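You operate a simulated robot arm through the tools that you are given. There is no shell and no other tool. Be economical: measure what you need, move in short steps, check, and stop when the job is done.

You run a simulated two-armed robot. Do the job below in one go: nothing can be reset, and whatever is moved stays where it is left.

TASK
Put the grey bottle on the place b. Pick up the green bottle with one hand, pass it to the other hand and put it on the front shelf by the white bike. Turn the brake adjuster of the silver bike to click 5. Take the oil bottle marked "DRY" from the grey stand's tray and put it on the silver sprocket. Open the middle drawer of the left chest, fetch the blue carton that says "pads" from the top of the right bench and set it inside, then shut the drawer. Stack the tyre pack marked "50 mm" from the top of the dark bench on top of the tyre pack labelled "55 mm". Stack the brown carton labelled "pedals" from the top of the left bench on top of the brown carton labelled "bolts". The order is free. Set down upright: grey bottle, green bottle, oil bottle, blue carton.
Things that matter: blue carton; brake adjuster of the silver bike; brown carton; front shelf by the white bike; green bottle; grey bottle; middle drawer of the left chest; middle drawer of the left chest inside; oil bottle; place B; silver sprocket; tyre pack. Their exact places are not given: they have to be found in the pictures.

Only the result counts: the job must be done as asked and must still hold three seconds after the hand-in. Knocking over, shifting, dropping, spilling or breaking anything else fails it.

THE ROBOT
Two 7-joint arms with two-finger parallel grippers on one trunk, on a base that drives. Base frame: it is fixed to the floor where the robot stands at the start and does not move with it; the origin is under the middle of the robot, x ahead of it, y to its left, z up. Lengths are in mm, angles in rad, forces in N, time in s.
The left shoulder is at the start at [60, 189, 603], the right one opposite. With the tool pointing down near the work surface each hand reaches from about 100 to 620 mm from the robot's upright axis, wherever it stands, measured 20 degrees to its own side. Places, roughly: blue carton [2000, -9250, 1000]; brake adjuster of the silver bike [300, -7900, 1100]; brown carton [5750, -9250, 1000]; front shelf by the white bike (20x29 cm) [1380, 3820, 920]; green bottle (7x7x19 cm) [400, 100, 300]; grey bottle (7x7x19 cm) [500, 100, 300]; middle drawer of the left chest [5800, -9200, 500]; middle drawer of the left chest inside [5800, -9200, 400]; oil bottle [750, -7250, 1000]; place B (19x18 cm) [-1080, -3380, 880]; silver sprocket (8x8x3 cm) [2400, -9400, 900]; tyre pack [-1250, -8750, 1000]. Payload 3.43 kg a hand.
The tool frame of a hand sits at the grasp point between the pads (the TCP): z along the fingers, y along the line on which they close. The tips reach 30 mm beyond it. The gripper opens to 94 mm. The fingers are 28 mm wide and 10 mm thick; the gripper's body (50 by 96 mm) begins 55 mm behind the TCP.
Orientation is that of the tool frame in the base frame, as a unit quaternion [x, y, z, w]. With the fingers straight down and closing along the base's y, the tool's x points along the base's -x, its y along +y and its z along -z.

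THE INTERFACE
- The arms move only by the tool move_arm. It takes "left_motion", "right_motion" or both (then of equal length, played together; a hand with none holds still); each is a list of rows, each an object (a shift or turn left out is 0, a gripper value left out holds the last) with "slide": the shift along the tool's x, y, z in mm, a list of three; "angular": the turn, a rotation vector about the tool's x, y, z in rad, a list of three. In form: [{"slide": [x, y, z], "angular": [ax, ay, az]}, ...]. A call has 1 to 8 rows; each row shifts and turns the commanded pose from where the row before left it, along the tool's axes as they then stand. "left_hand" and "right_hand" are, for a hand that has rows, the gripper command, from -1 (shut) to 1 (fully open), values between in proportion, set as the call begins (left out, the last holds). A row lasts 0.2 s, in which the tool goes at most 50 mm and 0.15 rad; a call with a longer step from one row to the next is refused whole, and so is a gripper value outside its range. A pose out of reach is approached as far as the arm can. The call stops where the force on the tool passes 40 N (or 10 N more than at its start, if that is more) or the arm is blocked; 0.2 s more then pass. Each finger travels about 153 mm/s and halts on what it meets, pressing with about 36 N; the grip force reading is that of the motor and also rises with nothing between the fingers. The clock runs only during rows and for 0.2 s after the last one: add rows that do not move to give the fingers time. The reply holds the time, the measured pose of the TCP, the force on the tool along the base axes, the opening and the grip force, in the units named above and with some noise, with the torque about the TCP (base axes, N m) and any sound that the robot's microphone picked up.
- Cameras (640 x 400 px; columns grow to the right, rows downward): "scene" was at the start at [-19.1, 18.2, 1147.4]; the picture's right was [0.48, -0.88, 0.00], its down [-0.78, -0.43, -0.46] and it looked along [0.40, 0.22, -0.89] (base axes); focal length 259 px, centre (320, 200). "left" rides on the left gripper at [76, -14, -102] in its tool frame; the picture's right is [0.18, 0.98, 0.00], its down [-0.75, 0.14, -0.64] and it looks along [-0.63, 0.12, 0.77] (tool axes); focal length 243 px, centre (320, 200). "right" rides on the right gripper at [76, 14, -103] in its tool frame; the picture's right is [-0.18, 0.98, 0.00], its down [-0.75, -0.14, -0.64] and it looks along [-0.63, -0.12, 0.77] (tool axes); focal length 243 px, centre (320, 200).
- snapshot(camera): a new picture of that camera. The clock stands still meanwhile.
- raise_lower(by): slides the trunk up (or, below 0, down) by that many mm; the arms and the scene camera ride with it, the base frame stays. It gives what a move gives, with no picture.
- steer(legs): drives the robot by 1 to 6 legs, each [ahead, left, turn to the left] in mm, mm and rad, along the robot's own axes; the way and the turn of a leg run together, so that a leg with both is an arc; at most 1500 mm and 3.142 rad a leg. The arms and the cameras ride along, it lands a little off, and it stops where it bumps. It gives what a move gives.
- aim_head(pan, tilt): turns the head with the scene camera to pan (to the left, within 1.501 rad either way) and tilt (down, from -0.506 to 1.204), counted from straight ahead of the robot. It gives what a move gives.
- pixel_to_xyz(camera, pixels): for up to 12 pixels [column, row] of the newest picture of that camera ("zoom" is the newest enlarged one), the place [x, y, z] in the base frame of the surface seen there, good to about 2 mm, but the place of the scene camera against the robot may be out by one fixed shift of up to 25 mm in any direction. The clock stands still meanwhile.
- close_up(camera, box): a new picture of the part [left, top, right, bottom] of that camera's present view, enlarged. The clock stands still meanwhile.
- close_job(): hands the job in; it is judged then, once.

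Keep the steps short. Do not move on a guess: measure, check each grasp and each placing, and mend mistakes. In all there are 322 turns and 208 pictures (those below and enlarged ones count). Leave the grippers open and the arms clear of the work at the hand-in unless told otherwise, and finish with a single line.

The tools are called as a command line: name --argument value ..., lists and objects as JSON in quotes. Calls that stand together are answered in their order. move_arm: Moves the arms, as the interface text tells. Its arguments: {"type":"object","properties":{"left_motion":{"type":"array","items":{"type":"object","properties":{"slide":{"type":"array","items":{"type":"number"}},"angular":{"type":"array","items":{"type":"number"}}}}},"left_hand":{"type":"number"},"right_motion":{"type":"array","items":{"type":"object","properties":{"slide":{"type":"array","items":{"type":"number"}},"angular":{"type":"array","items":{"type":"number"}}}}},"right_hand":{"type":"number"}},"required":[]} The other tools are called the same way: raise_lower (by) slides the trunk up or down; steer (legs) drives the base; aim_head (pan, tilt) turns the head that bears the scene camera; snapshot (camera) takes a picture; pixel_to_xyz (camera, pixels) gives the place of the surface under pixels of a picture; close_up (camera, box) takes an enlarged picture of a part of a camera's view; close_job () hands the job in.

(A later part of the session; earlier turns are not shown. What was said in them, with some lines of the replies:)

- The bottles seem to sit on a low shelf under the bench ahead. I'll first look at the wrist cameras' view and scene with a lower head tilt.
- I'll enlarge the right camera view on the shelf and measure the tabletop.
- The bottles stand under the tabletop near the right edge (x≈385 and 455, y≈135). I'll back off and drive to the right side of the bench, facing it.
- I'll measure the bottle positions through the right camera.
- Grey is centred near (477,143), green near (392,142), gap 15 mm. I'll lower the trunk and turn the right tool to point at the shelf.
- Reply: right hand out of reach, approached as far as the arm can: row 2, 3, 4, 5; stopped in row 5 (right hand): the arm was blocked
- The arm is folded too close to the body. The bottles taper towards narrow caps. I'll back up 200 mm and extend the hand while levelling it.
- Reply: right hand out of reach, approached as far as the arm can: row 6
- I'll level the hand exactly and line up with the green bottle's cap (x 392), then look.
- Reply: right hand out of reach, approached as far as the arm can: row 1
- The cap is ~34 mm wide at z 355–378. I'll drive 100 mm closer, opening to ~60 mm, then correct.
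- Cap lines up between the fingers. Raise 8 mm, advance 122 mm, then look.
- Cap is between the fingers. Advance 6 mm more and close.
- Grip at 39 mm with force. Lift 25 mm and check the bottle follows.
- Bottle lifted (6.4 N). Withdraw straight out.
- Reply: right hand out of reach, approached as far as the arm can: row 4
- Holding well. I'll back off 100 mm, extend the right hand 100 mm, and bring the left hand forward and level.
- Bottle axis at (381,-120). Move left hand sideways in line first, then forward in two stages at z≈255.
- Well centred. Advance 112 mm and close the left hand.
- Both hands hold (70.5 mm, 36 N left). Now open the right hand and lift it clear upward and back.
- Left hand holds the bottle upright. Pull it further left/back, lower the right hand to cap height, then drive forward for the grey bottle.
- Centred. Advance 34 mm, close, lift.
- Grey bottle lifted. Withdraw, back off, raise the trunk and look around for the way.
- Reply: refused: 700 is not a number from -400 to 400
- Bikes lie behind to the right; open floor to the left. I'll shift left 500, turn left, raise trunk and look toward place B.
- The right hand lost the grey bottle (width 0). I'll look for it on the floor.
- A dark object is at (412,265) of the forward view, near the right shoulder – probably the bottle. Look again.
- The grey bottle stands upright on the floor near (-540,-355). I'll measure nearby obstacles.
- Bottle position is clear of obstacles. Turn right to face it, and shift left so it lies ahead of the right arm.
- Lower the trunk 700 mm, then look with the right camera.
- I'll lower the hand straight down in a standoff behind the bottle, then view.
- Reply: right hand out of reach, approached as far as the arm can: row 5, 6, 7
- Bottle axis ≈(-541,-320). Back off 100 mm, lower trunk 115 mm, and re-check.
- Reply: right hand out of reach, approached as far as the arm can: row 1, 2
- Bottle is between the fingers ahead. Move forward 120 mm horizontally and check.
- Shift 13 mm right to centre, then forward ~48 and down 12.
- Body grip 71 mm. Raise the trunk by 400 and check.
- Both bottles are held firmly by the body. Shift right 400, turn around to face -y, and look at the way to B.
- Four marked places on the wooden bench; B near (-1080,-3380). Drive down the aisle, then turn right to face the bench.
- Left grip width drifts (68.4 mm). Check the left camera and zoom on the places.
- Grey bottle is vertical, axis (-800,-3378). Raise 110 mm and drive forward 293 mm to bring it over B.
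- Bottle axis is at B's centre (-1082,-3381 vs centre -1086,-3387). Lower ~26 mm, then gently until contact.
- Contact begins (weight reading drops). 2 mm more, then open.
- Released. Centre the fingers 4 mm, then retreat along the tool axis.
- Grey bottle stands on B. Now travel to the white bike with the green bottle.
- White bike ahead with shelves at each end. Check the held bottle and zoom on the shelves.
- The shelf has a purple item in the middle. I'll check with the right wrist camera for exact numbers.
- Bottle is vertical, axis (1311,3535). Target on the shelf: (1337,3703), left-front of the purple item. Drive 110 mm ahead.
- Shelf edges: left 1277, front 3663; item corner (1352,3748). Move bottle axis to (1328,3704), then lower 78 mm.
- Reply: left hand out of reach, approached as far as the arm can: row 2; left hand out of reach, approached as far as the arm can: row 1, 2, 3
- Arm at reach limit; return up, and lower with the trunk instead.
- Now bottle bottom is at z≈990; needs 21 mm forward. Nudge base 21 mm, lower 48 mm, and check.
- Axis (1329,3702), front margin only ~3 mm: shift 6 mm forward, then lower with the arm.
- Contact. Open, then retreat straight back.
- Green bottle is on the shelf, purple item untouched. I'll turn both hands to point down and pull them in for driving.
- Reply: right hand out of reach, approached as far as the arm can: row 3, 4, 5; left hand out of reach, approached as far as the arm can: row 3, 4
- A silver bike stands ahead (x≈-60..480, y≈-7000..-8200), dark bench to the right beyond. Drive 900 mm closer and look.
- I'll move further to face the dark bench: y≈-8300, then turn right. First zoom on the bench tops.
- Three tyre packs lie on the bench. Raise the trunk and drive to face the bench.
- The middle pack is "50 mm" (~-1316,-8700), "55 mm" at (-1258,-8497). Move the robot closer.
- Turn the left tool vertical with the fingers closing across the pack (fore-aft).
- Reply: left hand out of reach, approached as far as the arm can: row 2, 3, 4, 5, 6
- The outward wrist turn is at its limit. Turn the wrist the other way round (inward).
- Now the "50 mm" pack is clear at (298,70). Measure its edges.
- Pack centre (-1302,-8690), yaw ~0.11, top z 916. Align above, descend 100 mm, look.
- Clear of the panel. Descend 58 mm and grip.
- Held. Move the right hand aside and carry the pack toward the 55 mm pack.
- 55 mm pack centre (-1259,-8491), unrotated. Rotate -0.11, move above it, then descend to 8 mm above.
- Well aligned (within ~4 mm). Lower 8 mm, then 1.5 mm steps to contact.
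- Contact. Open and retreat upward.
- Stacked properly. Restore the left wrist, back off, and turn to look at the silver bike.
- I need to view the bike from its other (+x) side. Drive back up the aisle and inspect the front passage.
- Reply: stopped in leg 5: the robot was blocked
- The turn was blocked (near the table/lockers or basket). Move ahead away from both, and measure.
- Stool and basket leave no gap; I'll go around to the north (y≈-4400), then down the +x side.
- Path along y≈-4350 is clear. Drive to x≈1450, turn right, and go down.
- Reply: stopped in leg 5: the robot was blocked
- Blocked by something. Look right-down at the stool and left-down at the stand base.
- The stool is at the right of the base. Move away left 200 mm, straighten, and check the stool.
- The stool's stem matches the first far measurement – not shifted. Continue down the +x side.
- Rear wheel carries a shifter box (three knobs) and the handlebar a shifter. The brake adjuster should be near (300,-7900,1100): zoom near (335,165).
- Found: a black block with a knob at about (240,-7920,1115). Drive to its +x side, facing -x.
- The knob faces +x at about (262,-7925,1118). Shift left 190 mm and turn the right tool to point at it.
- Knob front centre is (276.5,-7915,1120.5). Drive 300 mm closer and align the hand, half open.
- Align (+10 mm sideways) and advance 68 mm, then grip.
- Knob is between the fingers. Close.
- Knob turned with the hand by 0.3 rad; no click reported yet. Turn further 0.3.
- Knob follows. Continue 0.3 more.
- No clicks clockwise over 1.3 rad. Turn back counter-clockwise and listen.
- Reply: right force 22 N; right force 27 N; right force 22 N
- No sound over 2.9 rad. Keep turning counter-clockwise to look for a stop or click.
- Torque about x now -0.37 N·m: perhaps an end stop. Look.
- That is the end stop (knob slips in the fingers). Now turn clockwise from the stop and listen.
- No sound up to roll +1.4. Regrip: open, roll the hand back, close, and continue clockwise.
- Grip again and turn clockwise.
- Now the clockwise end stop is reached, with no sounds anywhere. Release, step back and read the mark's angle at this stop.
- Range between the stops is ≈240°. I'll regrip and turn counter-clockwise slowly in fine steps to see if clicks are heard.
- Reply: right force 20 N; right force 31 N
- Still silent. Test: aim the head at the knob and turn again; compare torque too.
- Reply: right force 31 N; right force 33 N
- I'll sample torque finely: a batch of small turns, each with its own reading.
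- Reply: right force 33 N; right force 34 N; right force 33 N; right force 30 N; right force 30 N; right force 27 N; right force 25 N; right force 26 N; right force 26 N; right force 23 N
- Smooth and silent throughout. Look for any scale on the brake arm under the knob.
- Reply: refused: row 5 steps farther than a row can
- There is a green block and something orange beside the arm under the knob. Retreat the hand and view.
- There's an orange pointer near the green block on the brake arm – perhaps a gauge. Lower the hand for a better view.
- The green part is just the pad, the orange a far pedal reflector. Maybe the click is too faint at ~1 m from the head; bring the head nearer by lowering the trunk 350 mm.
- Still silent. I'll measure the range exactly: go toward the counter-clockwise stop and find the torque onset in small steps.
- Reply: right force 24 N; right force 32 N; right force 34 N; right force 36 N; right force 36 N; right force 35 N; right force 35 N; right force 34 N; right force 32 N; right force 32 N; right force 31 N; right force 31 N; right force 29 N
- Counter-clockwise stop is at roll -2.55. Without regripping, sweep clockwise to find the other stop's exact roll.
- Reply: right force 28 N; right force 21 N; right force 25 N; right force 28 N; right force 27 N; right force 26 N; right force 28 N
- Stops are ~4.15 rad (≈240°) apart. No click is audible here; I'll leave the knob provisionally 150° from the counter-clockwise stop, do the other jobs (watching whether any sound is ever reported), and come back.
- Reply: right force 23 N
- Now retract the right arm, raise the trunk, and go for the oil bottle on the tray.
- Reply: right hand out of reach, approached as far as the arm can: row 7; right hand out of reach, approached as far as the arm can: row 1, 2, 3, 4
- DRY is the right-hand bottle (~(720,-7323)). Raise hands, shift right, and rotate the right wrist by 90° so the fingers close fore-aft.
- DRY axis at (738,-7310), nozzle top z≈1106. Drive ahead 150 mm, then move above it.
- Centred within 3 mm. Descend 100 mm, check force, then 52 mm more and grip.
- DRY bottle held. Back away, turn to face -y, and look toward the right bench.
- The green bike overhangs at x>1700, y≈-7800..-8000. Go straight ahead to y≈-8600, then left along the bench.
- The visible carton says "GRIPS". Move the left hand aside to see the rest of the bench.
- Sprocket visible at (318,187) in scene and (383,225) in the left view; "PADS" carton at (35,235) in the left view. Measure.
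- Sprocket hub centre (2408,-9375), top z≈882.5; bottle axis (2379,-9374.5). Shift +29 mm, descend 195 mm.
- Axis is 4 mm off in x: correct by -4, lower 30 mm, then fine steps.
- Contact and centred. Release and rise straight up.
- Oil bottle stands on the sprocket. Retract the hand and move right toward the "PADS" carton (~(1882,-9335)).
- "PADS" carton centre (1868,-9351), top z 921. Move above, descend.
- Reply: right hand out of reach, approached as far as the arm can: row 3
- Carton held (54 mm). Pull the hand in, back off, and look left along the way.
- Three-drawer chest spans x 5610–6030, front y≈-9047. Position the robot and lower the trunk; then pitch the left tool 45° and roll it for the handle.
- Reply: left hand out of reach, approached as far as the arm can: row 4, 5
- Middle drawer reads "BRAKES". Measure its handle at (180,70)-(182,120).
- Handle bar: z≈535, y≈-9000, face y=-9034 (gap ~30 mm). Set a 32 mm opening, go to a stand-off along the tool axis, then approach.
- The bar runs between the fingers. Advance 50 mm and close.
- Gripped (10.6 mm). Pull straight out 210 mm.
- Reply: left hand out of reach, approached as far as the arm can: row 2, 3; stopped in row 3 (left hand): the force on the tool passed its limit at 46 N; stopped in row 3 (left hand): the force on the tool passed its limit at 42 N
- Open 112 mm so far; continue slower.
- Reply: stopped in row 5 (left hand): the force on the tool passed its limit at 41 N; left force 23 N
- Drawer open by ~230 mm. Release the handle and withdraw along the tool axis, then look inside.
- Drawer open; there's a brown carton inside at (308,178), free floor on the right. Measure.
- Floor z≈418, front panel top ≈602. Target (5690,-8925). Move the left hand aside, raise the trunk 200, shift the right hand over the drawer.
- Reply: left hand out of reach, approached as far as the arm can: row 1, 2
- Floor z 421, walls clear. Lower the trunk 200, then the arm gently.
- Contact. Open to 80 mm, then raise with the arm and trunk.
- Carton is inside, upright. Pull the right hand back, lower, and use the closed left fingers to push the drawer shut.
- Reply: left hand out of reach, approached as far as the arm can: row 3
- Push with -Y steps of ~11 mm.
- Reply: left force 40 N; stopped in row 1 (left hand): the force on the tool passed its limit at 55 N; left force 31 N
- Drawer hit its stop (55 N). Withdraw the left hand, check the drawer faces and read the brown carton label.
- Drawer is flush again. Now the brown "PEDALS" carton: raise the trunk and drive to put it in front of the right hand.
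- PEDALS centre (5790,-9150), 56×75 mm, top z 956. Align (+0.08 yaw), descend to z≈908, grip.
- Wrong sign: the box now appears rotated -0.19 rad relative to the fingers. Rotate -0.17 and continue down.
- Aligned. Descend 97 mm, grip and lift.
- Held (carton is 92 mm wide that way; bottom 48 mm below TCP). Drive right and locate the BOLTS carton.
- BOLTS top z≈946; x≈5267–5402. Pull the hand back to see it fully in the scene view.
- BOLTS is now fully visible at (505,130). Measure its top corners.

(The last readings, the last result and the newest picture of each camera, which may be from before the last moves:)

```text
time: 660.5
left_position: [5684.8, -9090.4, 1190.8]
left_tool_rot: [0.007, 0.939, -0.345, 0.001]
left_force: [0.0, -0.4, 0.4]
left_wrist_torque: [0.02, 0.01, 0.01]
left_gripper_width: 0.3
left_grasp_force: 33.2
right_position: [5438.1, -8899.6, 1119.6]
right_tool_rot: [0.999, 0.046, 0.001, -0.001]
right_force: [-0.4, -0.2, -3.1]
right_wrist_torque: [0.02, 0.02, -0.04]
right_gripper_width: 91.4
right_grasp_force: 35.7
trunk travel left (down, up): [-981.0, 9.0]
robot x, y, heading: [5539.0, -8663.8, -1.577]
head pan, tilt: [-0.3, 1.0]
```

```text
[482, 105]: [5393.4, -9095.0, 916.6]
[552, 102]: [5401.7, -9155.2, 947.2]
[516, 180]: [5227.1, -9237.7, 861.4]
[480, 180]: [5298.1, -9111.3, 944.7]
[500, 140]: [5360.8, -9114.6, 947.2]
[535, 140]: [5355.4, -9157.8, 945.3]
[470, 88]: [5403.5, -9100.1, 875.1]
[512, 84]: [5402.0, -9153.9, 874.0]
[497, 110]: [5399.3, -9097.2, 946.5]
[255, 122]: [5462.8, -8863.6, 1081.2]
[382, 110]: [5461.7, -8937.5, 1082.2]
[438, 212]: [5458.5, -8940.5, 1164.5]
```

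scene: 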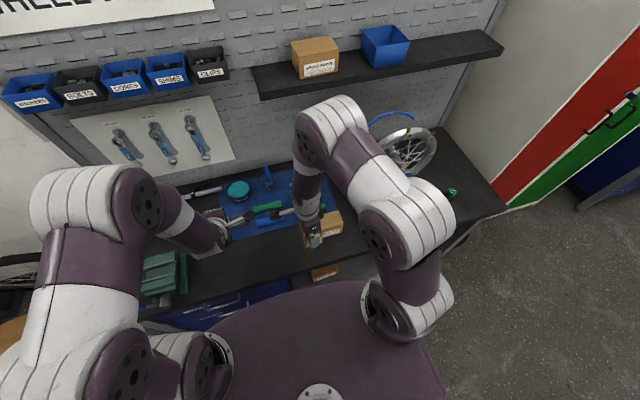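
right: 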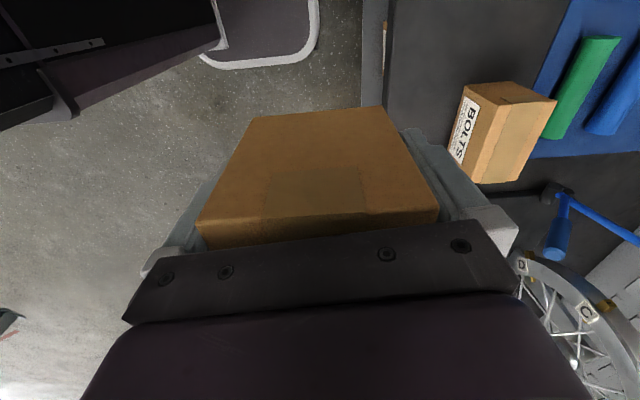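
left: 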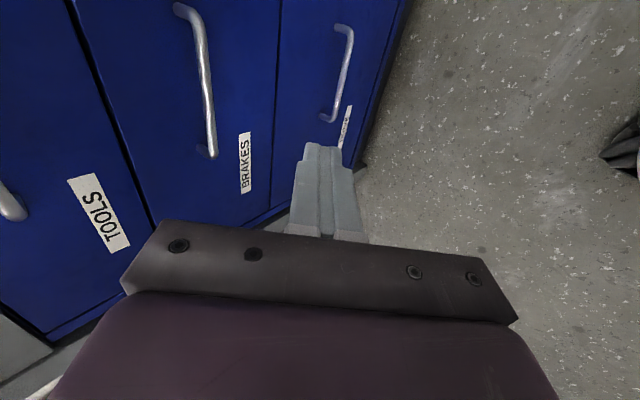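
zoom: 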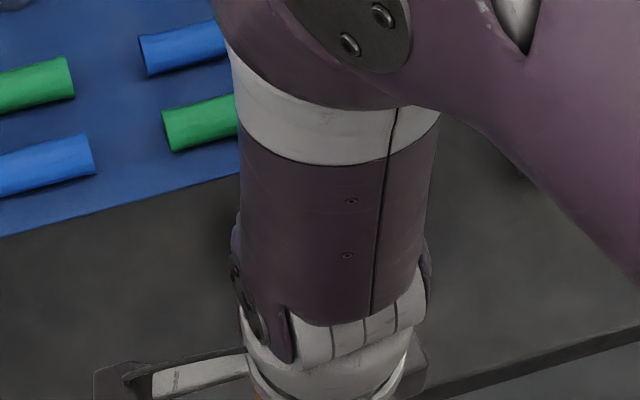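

BOLTS centre ≈(5342,-9135), yawed 0.14, top z 946. Rotate the held carton by -1.616 so its long side lies along BOLTS, then move above.

move_arm --right_motion '[{"angular": [0, 0, -0.147]}, {"angular": [0, 0, -0.147]}, {"angular": [0, 0, -0.147]}, {"angular": [0, 0, -0.147]}, {"angular": [0, 0, -0.147]}, {"angular": [0, 0, -0.147]}, {"angular": [0, 0, -0.147]}, {"angular": [0, 0, -0.147]}]'

move_arm --right_motion '[{"angular": [0, 0, -0.147]}, {"angular": [0, 0, -0.147]}, {"angular": [0, 0, -0.147]}, {"slide": [-40, -24, 0]}, {"slide": [-40, -24, 0]}, {"slide": [-40, -24, 0]}, {"slide": [-40, -24, 0]}, {}]'

snapshot --camera "right"

```text
time: 662.0
left_position: [5685.4, -9090.4, 1191.0]
left_tool_rot: [0.007, 0.938, -0.345, 0.001]
left_force: [0.1, -0.5, -0.4]
left_wrist_torque: [0.0, -0.05, 0.01]
left_gripper_width: 0.2
left_grasp_force: 33.2
right_position: [5442.2, -8910.6, 1121.3]
right_tool_rot: [0.875, 0.485, -0.001, 0.011]
right_force: [-2.3, -8.0, -3.2]
right_wrist_torque: [0.88, -0.35, -0.22]
right_gripper_width: 91.3
right_grasp_force: 35.9
trunk travel left (down, up): [-981.0, 9.0]
robot x, y, heading: [5541.2, -8668.1, -1.574]
head pan, tilt: [-0.3, 1.0]
stopped in row 7 (right hand): the force on the tool passed its limit at 47 N (the readings are from after the stop); the commanded pose is now the measured one
```

```text
time: 662.4
left_position: [5684.8, -9088.8, 1192.3]
left_tool_rot: [0.008, 0.939, -0.345, 0.002]
left_force: [0.2, 0.2, -0.3]
left_wrist_torque: [0.0, -0.01, -0.03]
left_gripper_width: 0.0
left_grasp_force: 33.5
right_position: [5444.7, -8916.4, 1124.6]
right_tool_rot: [0.856, 0.517, -0.002, 0.02]
right_force: [-1.9, -9.1, -4.5]
right_wrist_torque: [0.68, -0.07, -0.31]
right_gripper_width: 91.0
right_grasp_force: 36.1
trunk travel left (down, up): [-981.0, 9.0]
robot x, y, heading: [5543.1, -8669.6, -1.571]
head pan, tilt: [-0.3, 1.0]
stopped in row 1 (right hand): the force on the tool passed its limit at 47 N (the readings are from after the stop); the commanded pose is now the measured one
```

```text
16 pictures are left
```

right: 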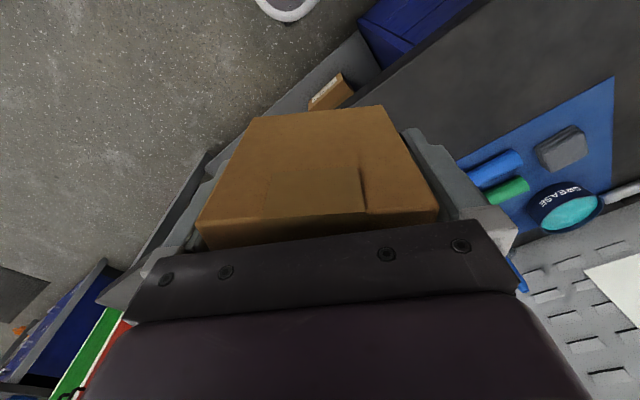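

The hand touched the torso; move it forward 150 mm first, then finish the rotation.

move_arm --right_motion '[{"slide": [-25, 13, 0]}, {"slide": [-35, 18.5, 0]}, {"slide": [-35, 18.5, 0]}, {"slide": [-35, 18.5, 0]}, {}]'

move_arm --right_motion '[{"angular": [0, 0, -0.14]}, {"angular": [0, 0, -0.14]}, {"angular": [0, 0, -0.14]}, {"angular": [0, 0, -0.14]}, {}]'

```text
time: 663.6
left_position: [5685.3, -9090.6, 1191.6]
left_tool_rot: [0.007, 0.939, -0.345, 0.001]
left_force: [1.3, -0.2, 0.5]
left_wrist_torque: [-0.02, 0.04, 0.01]
left_gripper_width: 0.0
left_grasp_force: 33.4
right_position: [5448.2, -9063.0, 1128.8]
right_tool_rot: [0.856, 0.517, -0.002, 0.018]
right_force: [0.3, 0.5, -1.8]
right_wrist_torque: [0.02, 0.01, -0.02]
right_gripper_width: 91.0
right_grasp_force: 36.2
trunk travel left (down, up): [-981.0, 9.0]
robot x, y, heading: [5545.4, -8670.4, -1.575]
head pan, tilt: [-0.3, 1.0]
```

```text
time: 664.8
left_position: [5685.6, -9090.7, 1192.1]
left_tool_rot: [0.007, 0.939, -0.345, 0.001]
left_force: [-0.1, 0.1, -1.1]
left_wrist_torque: [0.01, 0.03, -0.01]
left_gripper_width: 0.0
left_grasp_force: 32.1
right_position: [5445.1, -9061.8, 1129.6]
right_tool_rot: [0.679, 0.734, -0.007, 0.017]
right_force: [1.0, 0.6, -2.6]
right_wrist_torque: [-0.01, -0.01, 0.04]
right_gripper_width: 91.2
right_grasp_force: 36.5
trunk travel left (down, up): [-981.0, 9.0]
robot x, y, heading: [5545.7, -8669.9, -1.575]
head pan, tilt: [-0.3, 1.0]
```

Correct tilt/yaw and move above BOLTS.

move_arm --right_motion '[{"angular": [0.012, 0.035, -0.06]}, {"slide": [-18, -37, 0]}, {"slide": [-18, -37, 0]}, {"slide": [-17, -37, 0]}, {}]'

snapshot --camera "right"

```text
time: 666.0
left_position: [5685.2, -9090.5, 1191.8]
left_tool_rot: [0.007, 0.938, -0.346, 0.001]
left_force: [-0.2, -0.9, 0.9]
left_wrist_torque: [0.02, -0.02, 0.0]
left_gripper_width: 0.0
left_grasp_force: 32.8
right_position: [5345.7, -9129.4, 1126.7]
right_tool_rot: [0.656, 0.755, 0.0, 0.001]
right_force: [-0.6, 0.5, -2.6]
right_wrist_torque: [0.03, 0.0, -0.01]
right_gripper_width: 90.7
right_grasp_force: 35.7
trunk travel left (down, up): [-981.0, 9.0]
robot x, y, heading: [5545.0, -8667.6, -1.577]
head pan, tilt: [-0.3, 1.0]
```

```text
15 pictures are left
```

right: 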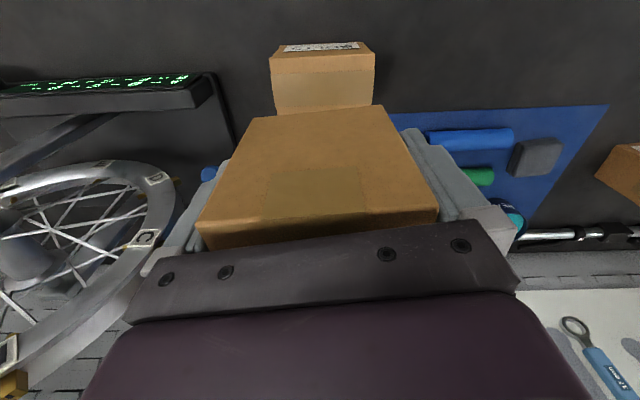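

pixel_to_xyz --camera "right" --pixels '[[274, 74], [373, 70], [278, 105], [370, 100], [324, 85], [255, 122], [380, 112], [320, 120], [325, 45]]'

```text
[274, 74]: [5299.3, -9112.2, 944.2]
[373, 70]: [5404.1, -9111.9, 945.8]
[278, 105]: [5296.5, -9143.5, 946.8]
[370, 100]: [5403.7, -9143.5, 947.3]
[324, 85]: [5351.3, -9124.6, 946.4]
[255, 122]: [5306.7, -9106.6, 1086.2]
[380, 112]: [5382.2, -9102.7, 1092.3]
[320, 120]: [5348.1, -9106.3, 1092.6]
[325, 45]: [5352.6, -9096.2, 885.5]
```

BOLTS top spans x 5297–5404, front y≈-9097, nearly unrotated. Correct +0.1 yaw, shift (+5,+3), lower 122 mm.

move_arm --right_motion '[{"angular": [0, 0, 0.1]}, {"slide": [3, 5, 0]}, {"slide": [0, 0, 40]}, {"slide": [0, 0, 40]}, {"slide": [0, 0, 40]}, {}]'

close_up --camera "right" --box '[180, 20, 480, 240]'

```text
time: 667.4
left_position: [5685.5, -9089.9, 1190.1]
left_tool_rot: [0.007, 0.938, -0.346, 0.001]
left_force: [0.0, 0.7, 0.3]
left_wrist_torque: [0.01, 0.01, 0.0]
left_gripper_width: 0.0
left_grasp_force: 32.7
right_position: [5342.4, -9127.5, 1010.7]
right_tool_rot: [0.694, 0.72, 0.0, 0.0]
right_force: [0.1, 0.0, -2.5]
right_wrist_torque: [0.01, 0.0, -0.01]
right_gripper_width: 90.8
right_grasp_force: 36.1
trunk travel left (down, up): [-981.0, 9.0]
robot x, y, heading: [5539.3, -8667.1, -1.572]
head pan, tilt: [-0.3, 1.0]
```

```text
1.82 times, centred on (330, 130) of right
```

zoom: 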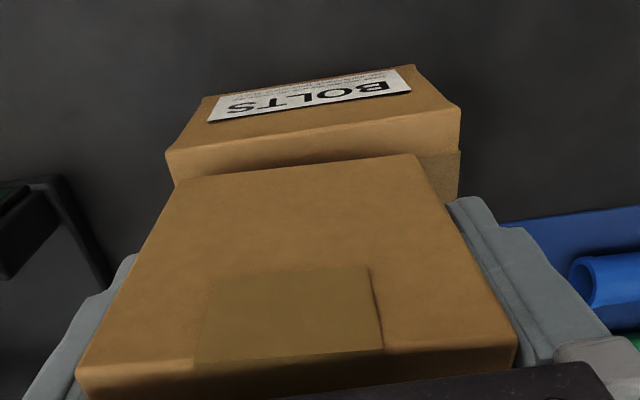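

Shift +7 mm in x, lower 12 mm, then to contact.

move_arm --right_motion '[{"slide": [0, 7, 0]}, {"slide": [0, 0, 11]}, {}]'

move_arm --right_motion '[{"slide": [0, 0, 1.5]}, {"slide": [0, 0, 1.5]}, {}]'

move_arm --right_motion '[{"slide": [0, 0, 1.5]}, {}]'

```text
time: 668.2
left_position: [5684.3, -9090.4, 1191.6]
left_tool_rot: [0.008, 0.938, -0.345, 0.002]
left_force: [-0.1, 0.2, -0.2]
left_wrist_torque: [0.04, -0.01, 0.02]
left_gripper_width: 0.0
left_grasp_force: 32.8
right_position: [5351.4, -9126.7, 998.3]
right_tool_rot: [0.694, 0.72, 0.0, 0.001]
right_force: [0.0, 0.6, -2.8]
right_wrist_torque: [0.01, 0.03, 0.0]
right_gripper_width: 90.8
right_grasp_force: 35.8
trunk travel left (down, up): [-981.0, 9.0]
robot x, y, heading: [5543.5, -8668.2, -1.566]
head pan, tilt: [-0.3, 1.0]
```

```text
time: 669.0
left_position: [5684.8, -9089.6, 1191.3]
left_tool_rot: [0.007, 0.939, -0.345, 0.001]
left_force: [1.0, -0.3, -0.4]
left_wrist_torque: [-0.02, -0.02, -0.01]
left_gripper_width: 0.0
left_grasp_force: 33.2
right_position: [5352.6, -9128.1, 996.0]
right_tool_rot: [0.694, 0.72, 0.0, 0.0]
right_force: [-0.3, 0.0, -2.3]
right_wrist_torque: [0.01, -0.02, -0.01]
right_gripper_width: 90.6
right_grasp_force: 35.5
trunk travel left (down, up): [-981.0, 9.0]
robot x, y, heading: [5544.3, -8668.9, -1.567]
head pan, tilt: [-0.3, 1.0]
```

```text
time: 669.6
left_position: [5684.8, -9089.6, 1190.5]
left_tool_rot: [0.007, 0.938, -0.346, 0.002]
left_force: [0.2, 0.6, 0.0]
left_wrist_torque: [0.05, -0.02, 0.02]
left_gripper_width: 0.1
left_grasp_force: 33.4
right_position: [5352.5, -9128.1, 994.8]
right_tool_rot: [0.694, 0.72, 0.0, 0.001]
right_force: [-3.4, -0.3, 4.5]
right_wrist_torque: [0.19, 0.23, 0.0]
right_gripper_width: 90.8
right_grasp_force: 35.9
trunk travel left (down, up): [-981.0, 9.0]
robot x, y, heading: [5540.5, -8666.9, -1.572]
head pan, tilt: [-0.3, 1.0]
```

Contact. Open fully and lift slowly.

move_arm --right_motion '[{}, {}, {}, {"slide": [0, 0, -8]}, {"slide": [0, 0, -12]}, {}]' --right_hand 1

close_up --camera "right" --box '[160, 0, 480, 240]'

```text
time: 671.0
left_position: [5684.6, -9089.9, 1190.4]
left_tool_rot: [0.007, 0.938, -0.346, 0.0]
left_force: [-0.3, 0.2, 0.6]
left_wrist_torque: [0.0, 0.0, -0.02]
left_gripper_width: 0.4
left_grasp_force: 33.2
right_position: [5354.9, -9126.2, 1013.5]
right_tool_rot: [0.694, 0.72, 0.0, -0.001]
right_force: [-1.3, 0.7, 0.2]
right_wrist_torque: [-0.03, 0.05, -0.05]
right_gripper_width: 93.7
right_grasp_force: 0.1
trunk travel left (down, up): [-981.0, 9.0]
robot x, y, heading: [5544.6, -8669.9, -1.578]
head pan, tilt: [-0.3, 1.0]
```

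```text
1.67 times, centred on (320, 120) of right
```

zoom: 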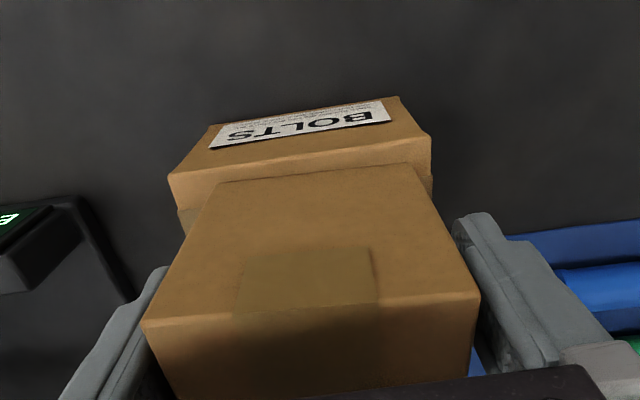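

move_arm --right_motion '[{"slide": [0, -1, -12]}, {"slide": [0, 0, -15]}, {"slide": [0, 0, -25]}, {"slide": [0, 0, -40]}, {"slide": [0, 0, -40]}, {}]'

snapshot --camera "right"

```text
time: 672.4
left_position: [5684.9, -9090.0, 1189.9]
left_tool_rot: [0.007, 0.939, -0.345, 0.001]
left_force: [0.1, -0.4, -0.4]
left_wrist_torque: [0.0, -0.01, 0.03]
left_gripper_width: 0.2
left_grasp_force: 33.1
right_position: [5352.9, -9125.3, 1141.6]
right_tool_rot: [0.695, 0.719, 0.001, 0.0]
right_force: [-0.1, 0.0, -0.2]
right_wrist_torque: [0.03, 0.03, 0.02]
right_gripper_width: 94.1
right_grasp_force: 0.0
trunk travel left (down, up): [-981.0, 9.0]
robot x, y, heading: [5548.4, -8669.3, -1.571]
head pan, tilt: [-0.3, 1.0]
```

```text
12 pictures are left
```

right: 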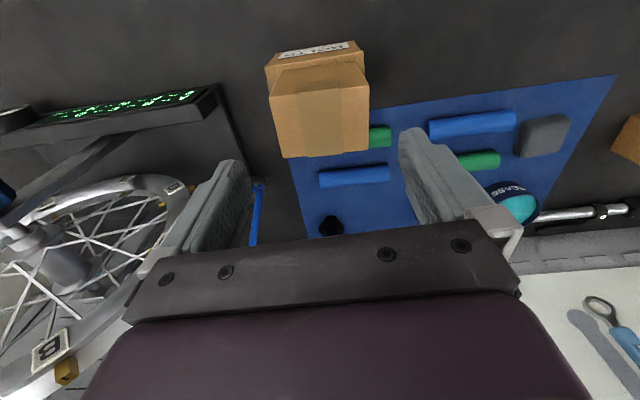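

Stack is done. Return to the brake adjuster for one more test (whether the released knob snaps to detents). Drive back along the same lane.

move_arm --right_motion '[{"slide": [40, 0, 0]}, {"slide": [40, 0, 0]}, {"slide": [40, 0, 0]}]' --left_motion '[{"slide": [0, 20, -20]}, {"slide": [0, 20, -20]}, {}]'

steer --legs '[[-75, 0, 0], [0, -1400, 0]]'

steer --legs '[[0, 0, 0.0], [0, -1300, 0]]'

```text
time: 673.2
left_position: [5685.7, -9032.9, 1193.7]
left_tool_rot: [0.007, 0.939, -0.345, 0.002]
left_force: [-0.1, 0.4, 0.1]
left_wrist_torque: [-0.01, -0.01, 0.01]
left_gripper_width: 0.3
left_grasp_force: 33.3
right_position: [5348.6, -9008.0, 1144.3]
right_tool_rot: [0.693, 0.721, 0.0, -0.001]
right_force: [0.0, 0.1, -0.6]
right_wrist_torque: [-0.01, 0.01, 0.03]
right_gripper_width: 93.8
right_grasp_force: 0.1
trunk travel left (down, up): [-981.0, 9.0]
robot x, y, heading: [5545.7, -8669.8, -1.572]
head pan, tilt: [-0.3, 1.0]
```

```text
time: 680.7
left_position: [4293.9, -8930.9, 1193.8]
left_tool_rot: [0.026, 0.938, -0.346, -0.006]
left_force: [-0.3, -0.4, 0.4]
left_wrist_torque: [0.0, 0.01, -0.01]
left_gripper_width: 0.0
left_grasp_force: 33.1
right_position: [3958.9, -8892.3, 1145.1]
right_tool_rot: [0.709, 0.705, 0.001, 0.0]
right_force: [0.0, 0.3, 0.7]
right_wrist_torque: [0.0, 0.01, 0.01]
right_gripper_width: 94.1
right_grasp_force: 0.1
trunk travel left (down, up): [-981.0, 9.0]
robot x, y, heading: [4169.2, -8560.3, -1.612]
head pan, tilt: [-0.3, 1.0]
```

```text
time: 687.5
left_position: [3013.3, -8891.4, 1193.8]
left_tool_rot: [0.01, 0.938, -0.345, -0.001]
left_force: [-0.7, -0.3, -0.3]
left_wrist_torque: [-0.02, 0.01, 0.03]
left_gripper_width: 0.0
left_grasp_force: 32.6
right_position: [2677.0, -8864.5, 1144.5]
right_tool_rot: [0.697, 0.717, 0.0, 0.0]
right_force: [0.0, 0.8, -0.2]
right_wrist_torque: [0.01, -0.02, 0.0]
right_gripper_width: 94.2
right_grasp_force: 0.2
trunk travel left (down, up): [-981.0, 9.0]
robot x, y, heading: [2874.6, -8527.5, -1.579]
head pan, tilt: [-0.3, 1.0]
```

steer --legs '[[100, 0, 0.008], [0, -1400, 0], [0, -170, 0], [0, 0, -1.571]]'

raise_lower --by -60

```text
time: 700.1
left_position: [936.3, -8797.5, 1193.3]
left_tool_rot: [0.659, 0.668, -0.248, -0.239]
left_force: [0.1, 1.6, 0.0]
left_wrist_torque: [0.0, -0.01, 0.02]
left_gripper_width: 0.0
left_grasp_force: 32.6
right_position: [952.6, -8459.4, 1144.8]
right_tool_rot: [0.999, 0.032, 0.0, 0.0]
right_force: [0.3, 0.1, 0.3]
right_wrist_torque: [0.0, -0.02, 0.02]
right_gripper_width: 93.9
right_grasp_force: 0.1
trunk travel left (down, up): [-981.0, 9.0]
robot x, y, heading: [1295.7, -8647.1, -3.116]
head pan, tilt: [-0.3, 1.0]
```

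```text
time: 701.1
left_position: [936.6, -8798.1, 1134.1]
left_tool_rot: [0.659, 0.668, -0.249, -0.24]
left_force: [-0.4, -0.1, -0.3]
left_wrist_torque: [0.0, 0.0, 0.01]
left_gripper_width: 0.0
left_grasp_force: 33.5
right_position: [953.0, -8460.7, 1085.9]
right_tool_rot: [0.999, 0.033, 0.0, 0.0]
right_force: [-0.2, 0.7, 0.0]
right_wrist_torque: [0.0, 0.01, 0.0]
right_gripper_width: 93.8
right_grasp_force: 0.0
trunk travel left (down, up): [-921.0, 69.0]
robot x, y, heading: [1294.5, -8644.9, -3.115]
head pan, tilt: [-0.3, 1.0]
```

steer --legs '[[0, -575, -0.027]]'

move_arm --right_motion '[{"slide": [-30, 0, 0], "angular": [0.0046, -0.143, 0.0046]}, {"slide": [-30, 0, 4], "angular": [0.0046, -0.143, 0.0046]}, {"slide": [-29, 0, 8], "angular": [0.0046, -0.143, 0.0046]}, {"slide": [-27, 0, 12], "angular": [0.0046, -0.143, 0.0046]}, {"slide": [-25, 0, 16], "angular": [0.0046, -0.143, 0.0046]}, {"slide": [-23, 0, 20], "angular": [0.0046, -0.143, 0.0046]}, {"slide": [-20, 0, 23], "angular": [0.0046, -0.143, 0.0046]}, {"slide": [-16, 0, 25], "angular": [0.0046, -0.143, 0.0046]}]'

move_arm --right_motion '[{"slide": [-12, 0, 27], "angular": [0.0046, -0.143, 0.0046]}, {"slide": [-8, 0, 29], "angular": [0.0046, -0.143, 0.0046]}, {"slide": [-4, 0, 30], "angular": [0.0046, -0.141, 0.0046]}, {}]' --right_hand 0

```text
time: 704.4
left_position: [925.6, -8208.4, 1133.8]
left_tool_rot: [0.668, 0.659, -0.245, -0.243]
left_force: [0.3, 0.1, -0.2]
left_wrist_torque: [-0.05, 0.01, -0.03]
left_gripper_width: 0.1
left_grasp_force: 32.8
right_position: [949.5, -7870.6, 1085.2]
right_tool_rot: [1.0, 0.02, 0.0, 0.001]
right_force: [0.4, 0.8, 0.6]
right_wrist_torque: [0.01, 0.03, 0.01]
right_gripper_width: 94.2
right_grasp_force: 0.1
trunk travel left (down, up): [-921.0, 69.0]
robot x, y, heading: [1286.9, -8065.1, -3.139]
head pan, tilt: [-0.3, 1.0]
```

```text
time: 706.2
left_position: [924.3, -8206.8, 1133.7]
left_tool_rot: [0.668, 0.659, -0.245, -0.244]
left_force: [-0.2, -0.7, -0.6]
left_wrist_torque: [0.02, 0.01, 0.0]
left_gripper_width: 0.0
left_grasp_force: 33.4
right_position: [707.0, -7875.3, 1089.8]
right_tool_rot: [0.84, -0.001, -0.542, -0.006]
right_force: [0.3, -1.0, -0.4]
right_wrist_torque: [0.01, 0.02, -0.02]
right_gripper_width: 93.9
right_grasp_force: 0.0
trunk travel left (down, up): [-921.0, 69.0]
robot x, y, heading: [1283.7, -8064.4, -3.145]
head pan, tilt: [-0.3, 1.0]
```

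```text
time: 707.2
left_position: [926.2, -8207.6, 1132.7]
left_tool_rot: [0.668, 0.659, -0.245, -0.244]
left_force: [0.2, 0.0, 0.6]
left_wrist_torque: [-0.02, -0.01, 0.0]
left_gripper_width: 0.3
left_grasp_force: 33.2
right_position: [617.1, -7873.6, 1086.4]
right_tool_rot: [-0.706, 0.009, 0.708, 0.009]
right_force: [-0.2, 0.4, -0.2]
right_wrist_torque: [-0.01, 0.0, 0.04]
right_gripper_width: 47.3
right_grasp_force: 0.0
trunk travel left (down, up): [-921.0, 69.0]
robot x, y, heading: [1289.7, -8064.6, -3.14]
head pan, tilt: [-0.3, 1.0]
```

steer --legs '[[262, 0, 0]]'

move_arm --right_motion '[{"slide": [-17, 21, 0]}, {"slide": [-17, 20, 0]}, {}]'

close_up --camera "right" --box '[290, 80, 370, 130]'

```text
time: 709.1
left_position: [662.0, -8207.7, 1133.6]
left_tool_rot: [0.668, 0.659, -0.246, -0.244]
left_force: [0.4, -0.3, -0.3]
left_wrist_torque: [0.0, -0.01, -0.02]
left_gripper_width: 0.0
left_grasp_force: 33.1
right_position: [355.4, -7871.5, 1085.7]
right_tool_rot: [-0.707, 0.009, 0.707, 0.009]
right_force: [0.2, 0.7, -0.5]
right_wrist_torque: [0.01, 0.01, 0.02]
right_gripper_width: 47.2
right_grasp_force: 0.1
trunk travel left (down, up): [-921.0, 69.0]
robot x, y, heading: [1024.8, -8067.2, -3.14]
head pan, tilt: [-0.3, 1.0]
```

```text
time: 709.9
left_position: [660.1, -8206.1, 1134.1]
left_tool_rot: [0.668, 0.659, -0.245, -0.243]
left_force: [0.5, 0.5, 0.2]
left_wrist_torque: [0.01, 0.0, 0.03]
left_gripper_width: 0.1
left_grasp_force: 32.7
right_position: [351.1, -7914.2, 1119.9]
right_tool_rot: [0.708, -0.009, -0.707, -0.007]
right_force: [-0.2, -0.4, 0.4]
right_wrist_torque: [0.05, -0.03, 0.0]
right_gripper_width: 47.1
right_grasp_force: 0.0
trunk travel left (down, up): [-921.0, 69.0]
robot x, y, heading: [1025.8, -8063.3, -3.146]
head pan, tilt: [-0.3, 1.0]
```

```text
8.00 times, centred on (330, 105) of right
```

zoom: 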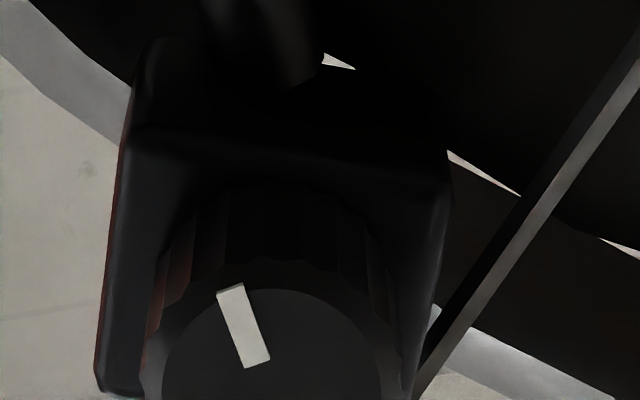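

Re-grip the knob and do a fine torque scan (0.04 rad steps) to look for a detent pattern.

move_arm --right_motion '[{"slide": [-1, 1.5, 25]}, {"slide": [0, 0, 22]}, {"slide": [0, 0, 17]}, {}]'

move_arm --right_motion '[{}, {}, {}]' --right_hand -1

move_arm --right_motion '[{"angular": [0, 0, 0.04]}]'

move_arm --right_motion '[{"angular": [0, 0, 0.04]}]'

move_arm --right_motion '[{"angular": [0, 0, 0.04]}]'

move_arm --right_motion '[{"angular": [0, 0, 0.04]}]'

move_arm --right_motion '[{"angular": [0, 0, 0.04]}]'

move_arm --right_motion '[{"angular": [0, 0, 0.04]}]'

move_arm --right_motion '[{"angular": [0, 0, 0.04]}]'

move_arm --right_motion '[{"angular": [0, 0, 0.04]}]'

move_arm --right_motion '[{"angular": [0, 0, 0.04]}]'

move_arm --right_motion '[{"angular": [0, 0, 0.04]}]'

move_arm --right_motion '[{"angular": [0, 0, 0.04]}]'

move_arm --right_motion '[{"angular": [0, 0, 0.04]}]'

move_arm --right_motion '[{"angular": [0, 0, 0.04]}]'

move_arm --right_motion '[{"angular": [0, 0, 0.04]}]'

```text
time: 710.9
left_position: [661.0, -8207.8, 1133.6]
left_tool_rot: [0.668, 0.659, -0.245, -0.243]
left_force: [-0.5, 0.2, -0.1]
left_wrist_torque: [0.01, -0.01, 0.0]
left_gripper_width: 0.1
left_grasp_force: 33.2
right_position: [288.1, -7913.5, 1121.1]
right_tool_rot: [0.707, -0.008, -0.707, -0.008]
right_force: [-0.5, 0.0, 0.4]
right_wrist_torque: [0.04, 0.02, 0.0]
right_gripper_width: 46.9
right_grasp_force: 0.0
trunk travel left (down, up): [-921.0, 69.0]
robot x, y, heading: [1029.2, -8063.5, -3.141]
head pan, tilt: [-0.3, 1.0]
```

```text
time: 711.7
left_position: [660.8, -8209.5, 1134.6]
left_tool_rot: [0.668, 0.66, -0.245, -0.244]
left_force: [-0.1, 0.6, -0.3]
left_wrist_torque: [0.01, 0.0, 0.05]
left_gripper_width: 0.1
left_grasp_force: 33.1
right_position: [286.8, -7915.4, 1120.4]
right_tool_rot: [0.707, -0.008, -0.707, -0.009]
right_force: [0.3, -9.1, -0.8]
right_wrist_torque: [0.02, 0.09, 1.32]
right_gripper_width: 24.6
right_grasp_force: 44.8
trunk travel left (down, up): [-921.0, 69.0]
robot x, y, heading: [1022.6, -8064.5, -3.139]
head pan, tilt: [-0.3, 1.0]
```

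```text
time: 712.1
left_position: [660.7, -8209.2, 1133.4]
left_tool_rot: [0.668, 0.659, -0.245, -0.244]
left_force: [-0.2, -0.5, 0.1]
left_wrist_torque: [-0.01, 0.02, 0.01]
left_gripper_width: 0.0
left_grasp_force: 32.6
right_position: [287.0, -7916.4, 1119.9]
right_tool_rot: [0.707, -0.021, -0.707, 0.005]
right_force: [-2.0, -12.6, -0.6]
right_wrist_torque: [0.06, -0.35, 1.1]
right_gripper_width: 24.4
right_grasp_force: 44.9
trunk travel left (down, up): [-921.0, 69.0]
robot x, y, heading: [1024.8, -8065.4, -3.145]
head pan, tilt: [-0.3, 1.0]
```

```text
time: 712.5
left_position: [659.1, -8209.7, 1134.3]
left_tool_rot: [0.668, 0.659, -0.244, -0.244]
left_force: [-0.3, 0.3, -0.4]
left_wrist_torque: [-0.04, -0.03, 0.01]
left_gripper_width: 0.0
left_grasp_force: 33.2
right_position: [287.6, -7915.7, 1119.3]
right_tool_rot: [0.707, -0.036, -0.706, 0.019]
right_force: [-3.9, -14.6, -1.3]
right_wrist_torque: [0.04, -1.02, 1.33]
right_gripper_width: 24.7
right_grasp_force: 44.7
trunk travel left (down, up): [-921.0, 69.0]
robot x, y, heading: [1025.5, -8065.5, -3.138]
head pan, tilt: [-0.3, 1.0]
```

```text
time: 712.9
left_position: [658.4, -8211.2, 1133.6]
left_tool_rot: [0.668, 0.659, -0.243, -0.243]
left_force: [0.3, 0.5, -0.4]
left_wrist_torque: [-0.02, 0.0, 0.0]
left_gripper_width: 0.0
left_grasp_force: 33.0
right_position: [287.3, -7915.9, 1120.0]
right_tool_rot: [0.706, -0.049, -0.706, 0.035]
right_force: [-6.4, -16.9, -3.0]
right_wrist_torque: [-0.01, -0.67, 1.38]
right_gripper_width: 24.3
right_grasp_force: 45.0
trunk travel left (down, up): [-921.0, 69.0]
robot x, y, heading: [1022.0, -8064.6, -3.14]
head pan, tilt: [-0.3, 1.0]
```

```text
time: 713.3
left_position: [658.0, -8210.3, 1132.5]
left_tool_rot: [0.668, 0.66, -0.244, -0.244]
left_force: [-0.5, 0.4, -0.5]
left_wrist_torque: [0.03, 0.0, -0.02]
left_gripper_width: 0.4
left_grasp_force: 32.4
right_position: [287.8, -7914.8, 1119.0]
right_tool_rot: [-0.705, 0.065, 0.705, -0.047]
right_force: [-5.0, -17.3, -2.4]
right_wrist_torque: [-0.01, -1.13, 1.43]
right_gripper_width: 24.4
right_grasp_force: 45.0
trunk travel left (down, up): [-921.0, 69.0]
robot x, y, heading: [1026.0, -8063.6, -3.145]
head pan, tilt: [-0.3, 1.0]
```

```text
time: 713.7
left_position: [659.8, -8210.3, 1132.6]
left_tool_rot: [0.668, 0.659, -0.244, -0.243]
left_force: [-0.1, 1.1, -0.3]
left_wrist_torque: [-0.01, -0.01, -0.02]
left_gripper_width: 0.1
left_grasp_force: 32.6
right_position: [288.3, -7915.7, 1120.0]
right_tool_rot: [-0.703, 0.078, 0.704, -0.061]
right_force: [-6.1, -16.4, -3.2]
right_wrist_torque: [0.04, -1.06, 1.43]
right_gripper_width: 24.4
right_grasp_force: 44.6
trunk travel left (down, up): [-921.0, 69.0]
robot x, y, heading: [1026.3, -8065.2, -3.14]
head pan, tilt: [-0.3, 1.0]
```

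```text
time: 714.1
left_position: [659.4, -8210.5, 1134.1]
left_tool_rot: [0.667, 0.66, -0.244, -0.243]
left_force: [-0.9, -0.1, 0.7]
left_wrist_torque: [0.0, 0.0, 0.03]
left_gripper_width: 0.0
left_grasp_force: 32.9
right_position: [287.3, -7915.0, 1119.5]
right_tool_rot: [-0.701, 0.092, 0.703, -0.075]
right_force: [-6.1, -18.7, -2.6]
right_wrist_torque: [0.03, -0.9, 1.42]
right_gripper_width: 24.5
right_grasp_force: 45.1
trunk travel left (down, up): [-921.0, 69.0]
robot x, y, heading: [1022.1, -8066.7, -3.143]
head pan, tilt: [-0.3, 1.0]
```

```text
time: 714.5
left_position: [659.5, -8209.6, 1132.5]
left_tool_rot: [0.667, 0.66, -0.245, -0.244]
left_force: [-0.5, 0.1, -0.2]
left_wrist_torque: [0.0, -0.03, 0.0]
left_gripper_width: 0.0
left_grasp_force: 33.3
right_position: [288.3, -7916.2, 1120.4]
right_tool_rot: [-0.699, 0.107, 0.701, -0.09]
right_force: [-8.3, -17.9, -1.9]
right_wrist_torque: [-0.01, -0.85, 1.48]
right_gripper_width: 24.5
right_grasp_force: 44.9
trunk travel left (down, up): [-921.0, 69.0]
robot x, y, heading: [1025.3, -8063.6, -3.143]
head pan, tilt: [-0.3, 1.0]
```

```text
time: 714.9
left_position: [658.5, -8210.2, 1132.4]
left_tool_rot: [0.668, 0.659, -0.244, -0.243]
left_force: [-0.4, 0.3, 0.3]
left_wrist_torque: [0.02, 0.0, 0.0]
left_gripper_width: 0.0
left_grasp_force: 33.0
right_position: [287.9, -7915.6, 1120.3]
right_tool_rot: [-0.697, 0.12, 0.699, -0.102]
right_force: [-7.0, -18.1, -3.9]
right_wrist_torque: [-0.04, -0.01, 1.31]
right_gripper_width: 24.7
right_grasp_force: 45.8
trunk travel left (down, up): [-921.0, 69.0]
robot x, y, heading: [1022.2, -8065.7, -3.14]
head pan, tilt: [-0.3, 1.0]
```

```text
time: 715.3
left_position: [660.3, -8210.0, 1133.4]
left_tool_rot: [0.668, 0.659, -0.245, -0.244]
left_force: [0.0, 0.0, -0.1]
left_wrist_torque: [-0.02, -0.01, 0.0]
left_gripper_width: 0.1
left_grasp_force: 32.9
right_position: [288.0, -7914.9, 1120.0]
right_tool_rot: [-0.695, 0.135, 0.697, -0.117]
right_force: [-3.2, -17.4, -4.1]
right_wrist_torque: [0.02, -0.41, 1.44]
right_gripper_width: 24.4
right_grasp_force: 45.0
trunk travel left (down, up): [-921.0, 69.0]
robot x, y, heading: [1020.7, -8063.8, -3.14]
head pan, tilt: [-0.3, 1.0]
```

```text
time: 715.7
left_position: [659.4, -8209.9, 1133.8]
left_tool_rot: [0.667, 0.659, -0.245, -0.244]
left_force: [0.2, 0.3, -0.4]
left_wrist_torque: [0.02, -0.04, -0.01]
left_gripper_width: 0.0
left_grasp_force: 32.7
right_position: [287.6, -7916.2, 1120.5]
right_tool_rot: [-0.692, 0.149, 0.694, -0.131]
right_force: [-1.1, -15.9, -3.2]
right_wrist_torque: [-0.03, -0.86, 1.58]
right_gripper_width: 24.6
right_grasp_force: 44.9
trunk travel left (down, up): [-921.0, 69.0]
robot x, y, heading: [1021.9, -8060.1, -3.143]
head pan, tilt: [-0.3, 1.0]
```

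```text
time: 716.1
left_position: [660.3, -8209.4, 1134.0]
left_tool_rot: [0.668, 0.66, -0.245, -0.243]
left_force: [0.2, -0.1, -0.1]
left_wrist_torque: [0.0, -0.01, 0.01]
left_gripper_width: 0.1
left_grasp_force: 33.3
right_position: [287.1, -7916.3, 1120.9]
right_tool_rot: [-0.689, 0.162, 0.691, -0.145]
right_force: [-1.4, -16.6, -6.0]
right_wrist_torque: [-0.01, -0.38, 1.32]
right_gripper_width: 24.7
right_grasp_force: 45.5
trunk travel left (down, up): [-921.0, 69.0]
robot x, y, heading: [1025.8, -8068.3, -3.144]
head pan, tilt: [-0.3, 1.0]
```

```text
time: 716.5
left_position: [660.5, -8209.6, 1132.7]
left_tool_rot: [0.667, 0.66, -0.245, -0.244]
left_force: [0.7, 0.8, 0.9]
left_wrist_torque: [0.02, 0.04, -0.04]
left_gripper_width: 0.0
left_grasp_force: 32.9
right_position: [288.9, -7916.5, 1120.0]
right_tool_rot: [-0.686, 0.175, 0.688, -0.159]
right_force: [-3.5, -16.2, -6.8]
right_wrist_torque: [-0.06, -0.14, 1.37]
right_gripper_width: 24.5
right_grasp_force: 45.4
trunk travel left (down, up): [-921.0, 69.0]
robot x, y, heading: [1021.6, -8064.1, -3.146]
head pan, tilt: [-0.3, 1.0]
```

```text
time: 716.9
left_position: [660.2, -8210.3, 1132.9]
left_tool_rot: [0.668, 0.66, -0.244, -0.244]
left_force: [0.1, 0.7, 0.4]
left_wrist_torque: [-0.01, -0.01, 0.02]
left_gripper_width: 0.0
left_grasp_force: 33.0
right_position: [287.0, -7916.4, 1119.7]
right_tool_rot: [-0.682, 0.189, 0.685, -0.173]
right_force: [-0.9, -16.1, -5.9]
right_wrist_torque: [-0.01, -0.74, 1.61]
right_gripper_width: 24.3
right_grasp_force: 45.4
trunk travel left (down, up): [-921.0, 69.0]
robot x, y, heading: [1026.3, -8065.5, -3.145]
head pan, tilt: [-0.3, 1.0]
```

```text
time: 717.3
left_position: [660.3, -8210.1, 1132.9]
left_tool_rot: [0.667, 0.66, -0.245, -0.244]
left_force: [-0.1, 0.5, 0.5]
left_wrist_torque: [0.0, 0.03, 0.02]
left_gripper_width: 0.0
left_grasp_force: 32.4
right_position: [287.3, -7915.4, 1119.4]
right_tool_rot: [-0.678, 0.204, 0.681, -0.187]
right_force: [-0.1, -15.9, -7.6]
right_wrist_torque: [0.01, -0.33, 1.36]
right_gripper_width: 24.9
right_grasp_force: 44.4
trunk travel left (down, up): [-921.0, 69.0]
robot x, y, heading: [1022.3, -8062.4, -3.144]
head pan, tilt: [-0.3, 1.0]
```

No pattern or sound. I'll set the knob to 5/8 of its range from the counter-clockwise stop (best consistent estimate: start at 4 of 8), release and retreat.

move_arm --right_motion '[{"angular": [0, 0, -0.1]}, {"angular": [0, 0, -0.1]}, {"angular": [0, 0, -0.1]}, {"angular": [0, 0, -0.1]}, {"angular": [0, 0, -0.1]}, {}]'

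move_arm --right_motion '[{}, {}, {"slide": [0, 0, -25]}, {"slide": [0, 0, -25]}, {"slide": [0, 0, -13]}, {}]' --right_hand 0

close_up --camera "right" --box '[280, 80, 376, 140]'

```text
time: 718.7
left_position: [660.1, -8210.5, 1133.4]
left_tool_rot: [0.668, 0.659, -0.244, -0.244]
left_force: [0.3, 0.2, 0.9]
left_wrist_torque: [0.03, 0.02, 0.0]
left_gripper_width: 0.2
left_grasp_force: 32.3
right_position: [287.2, -7916.0, 1119.4]
right_tool_rot: [0.707, -0.028, -0.706, 0.012]
right_force: [4.2, -19.1, -13.3]
right_wrist_torque: [0.03, 0.57, 1.27]
right_gripper_width: 24.7
right_grasp_force: 44.7
trunk travel left (down, up): [-921.0, 69.0]
robot x, y, heading: [1023.8, -8064.7, -3.14]
head pan, tilt: [-0.3, 1.0]
```

```text
time: 720.1
left_position: [660.2, -8207.4, 1134.2]
left_tool_rot: [0.668, 0.659, -0.245, -0.243]
left_force: [0.4, -0.7, 1.1]
left_wrist_torque: [0.01, 0.01, -0.01]
left_gripper_width: 0.0
left_grasp_force: 33.0
right_position: [351.2, -7914.4, 1121.8]
right_tool_rot: [-0.706, 0.029, 0.707, -0.013]
right_force: [0.1, -0.5, 0.4]
right_wrist_torque: [0.01, 0.03, 0.0]
right_gripper_width: 46.8
right_grasp_force: 0.0
trunk travel left (down, up): [-921.0, 69.0]
robot x, y, heading: [1027.2, -8064.6, -3.142]
head pan, tilt: [-0.3, 1.0]
```

```text
6.67 times, centred on (328, 110) of right
```

zoom: 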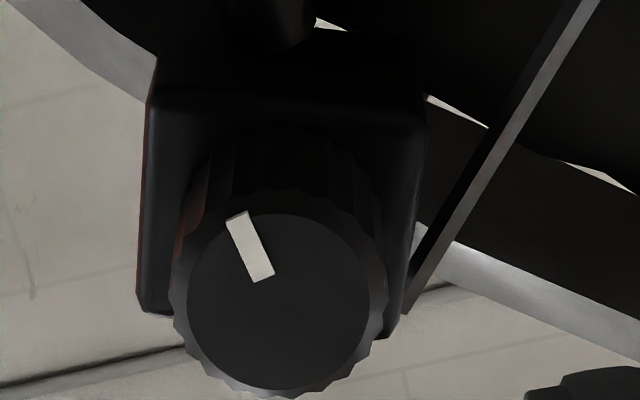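

Knob set. Back away from the bike, open both grippers, and finish.

steer --legs '[[-330, 0, 0]]'

move_arm --left_motion '[{}, {}, {}, {}]' --right_motion '[{}, {}, {}, {}]' --left_hand 1 --right_hand 1

aim_head --pan -0.3 --tilt 0.6

snapshot --camera "scene"

```text
time: 722.3
left_position: [984.8, -8207.5, 1133.0]
left_tool_rot: [0.667, 0.66, -0.246, -0.243]
left_force: [0.2, -0.6, 0.5]
left_wrist_torque: [-0.01, 0.02, -0.01]
left_gripper_width: 0.4
left_grasp_force: 32.9
right_position: [674.9, -7916.9, 1120.7]
right_tool_rot: [0.707, -0.029, -0.707, 0.013]
right_force: [-0.3, -0.4, 0.7]
right_wrist_torque: [-0.02, -0.02, 0.0]
right_gripper_width: 46.8
right_grasp_force: 0.0
trunk travel left (down, up): [-921.0, 69.0]
robot x, y, heading: [1349.5, -8062.3, -3.14]
head pan, tilt: [-0.3, 1.0]
```

```text
time: 723.3
left_position: [986.0, -8208.0, 1133.8]
left_tool_rot: [0.667, 0.66, -0.246, -0.242]
left_force: [-0.4, 0.2, 0.1]
left_wrist_torque: [-0.01, -0.01, -0.04]
left_gripper_width: 94.1
left_grasp_force: 0.1
right_position: [674.7, -7917.8, 1122.1]
right_tool_rot: [-0.706, 0.028, 0.707, -0.014]
right_force: [0.1, -0.7, -0.8]
right_wrist_torque: [-0.02, 0.0, 0.02]
right_gripper_width: 93.9
right_grasp_force: 0.1
trunk travel left (down, up): [-921.0, 69.0]
robot x, y, heading: [1351.5, -8064.7, -3.136]
head pan, tilt: [-0.3, 1.0]
```

```text
time: 724.2
left_position: [986.0, -8206.0, 1134.0]
left_tool_rot: [0.667, 0.66, -0.245, -0.242]
left_force: [0.5, -0.6, -0.1]
left_wrist_torque: [-0.05, 0.03, -0.02]
left_gripper_width: 94.2
left_grasp_force: 0.0
right_position: [676.1, -7916.6, 1122.5]
right_tool_rot: [-0.706, 0.028, 0.707, -0.014]
right_force: [0.4, -0.6, -0.3]
right_wrist_torque: [-0.02, 0.03, 0.05]
right_gripper_width: 94.1
right_grasp_force: 0.1
trunk travel left (down, up): [-921.0, 69.0]
robot x, y, heading: [1351.1, -8064.5, -3.141]
head pan, tilt: [-0.3, 0.6]
```

```text
9 pictures are left
```

scene: 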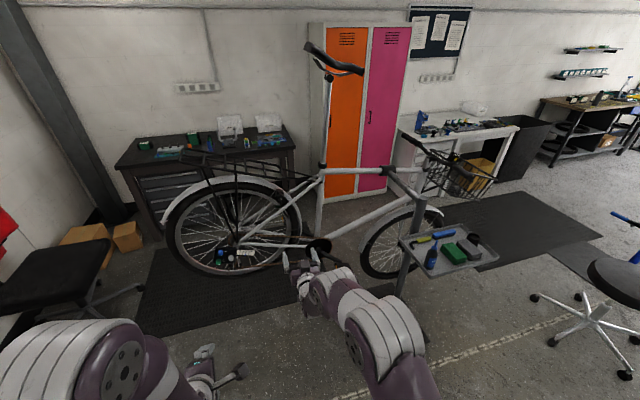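

A notice board hangs behind (440,28); check whether it tells anything about the clicks.

close_up --camera "scene" --box '[404, 4, 476, 54]'

```text
8.00 times, centred on (440, 29) of scene
```

zoom: 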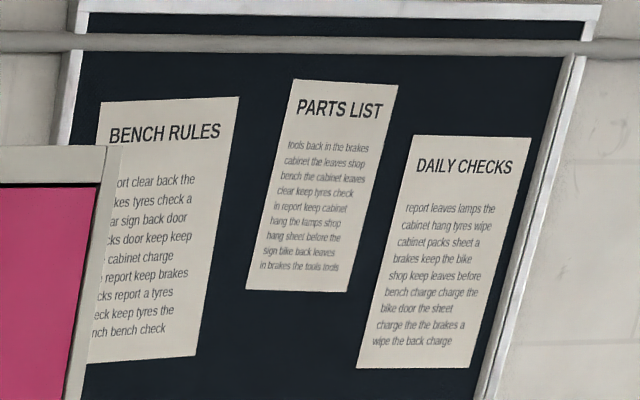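

The board holds only filler text, so it says nothing about the clicks. Everything else is in place, so I'm handing in.

close_job

```text
The job is handed in.
```

Handed in: all six placing tasks look done in the pictures; the brake adjuster is only a guess at click 5 (no click was ever heard, so I set it to 5/8 of its travel from the counter-clockwise stop), the grey bottle slipped to the floor once before I stood it on B, and the robot bumped something by the stool without moving it as far as I could measure.
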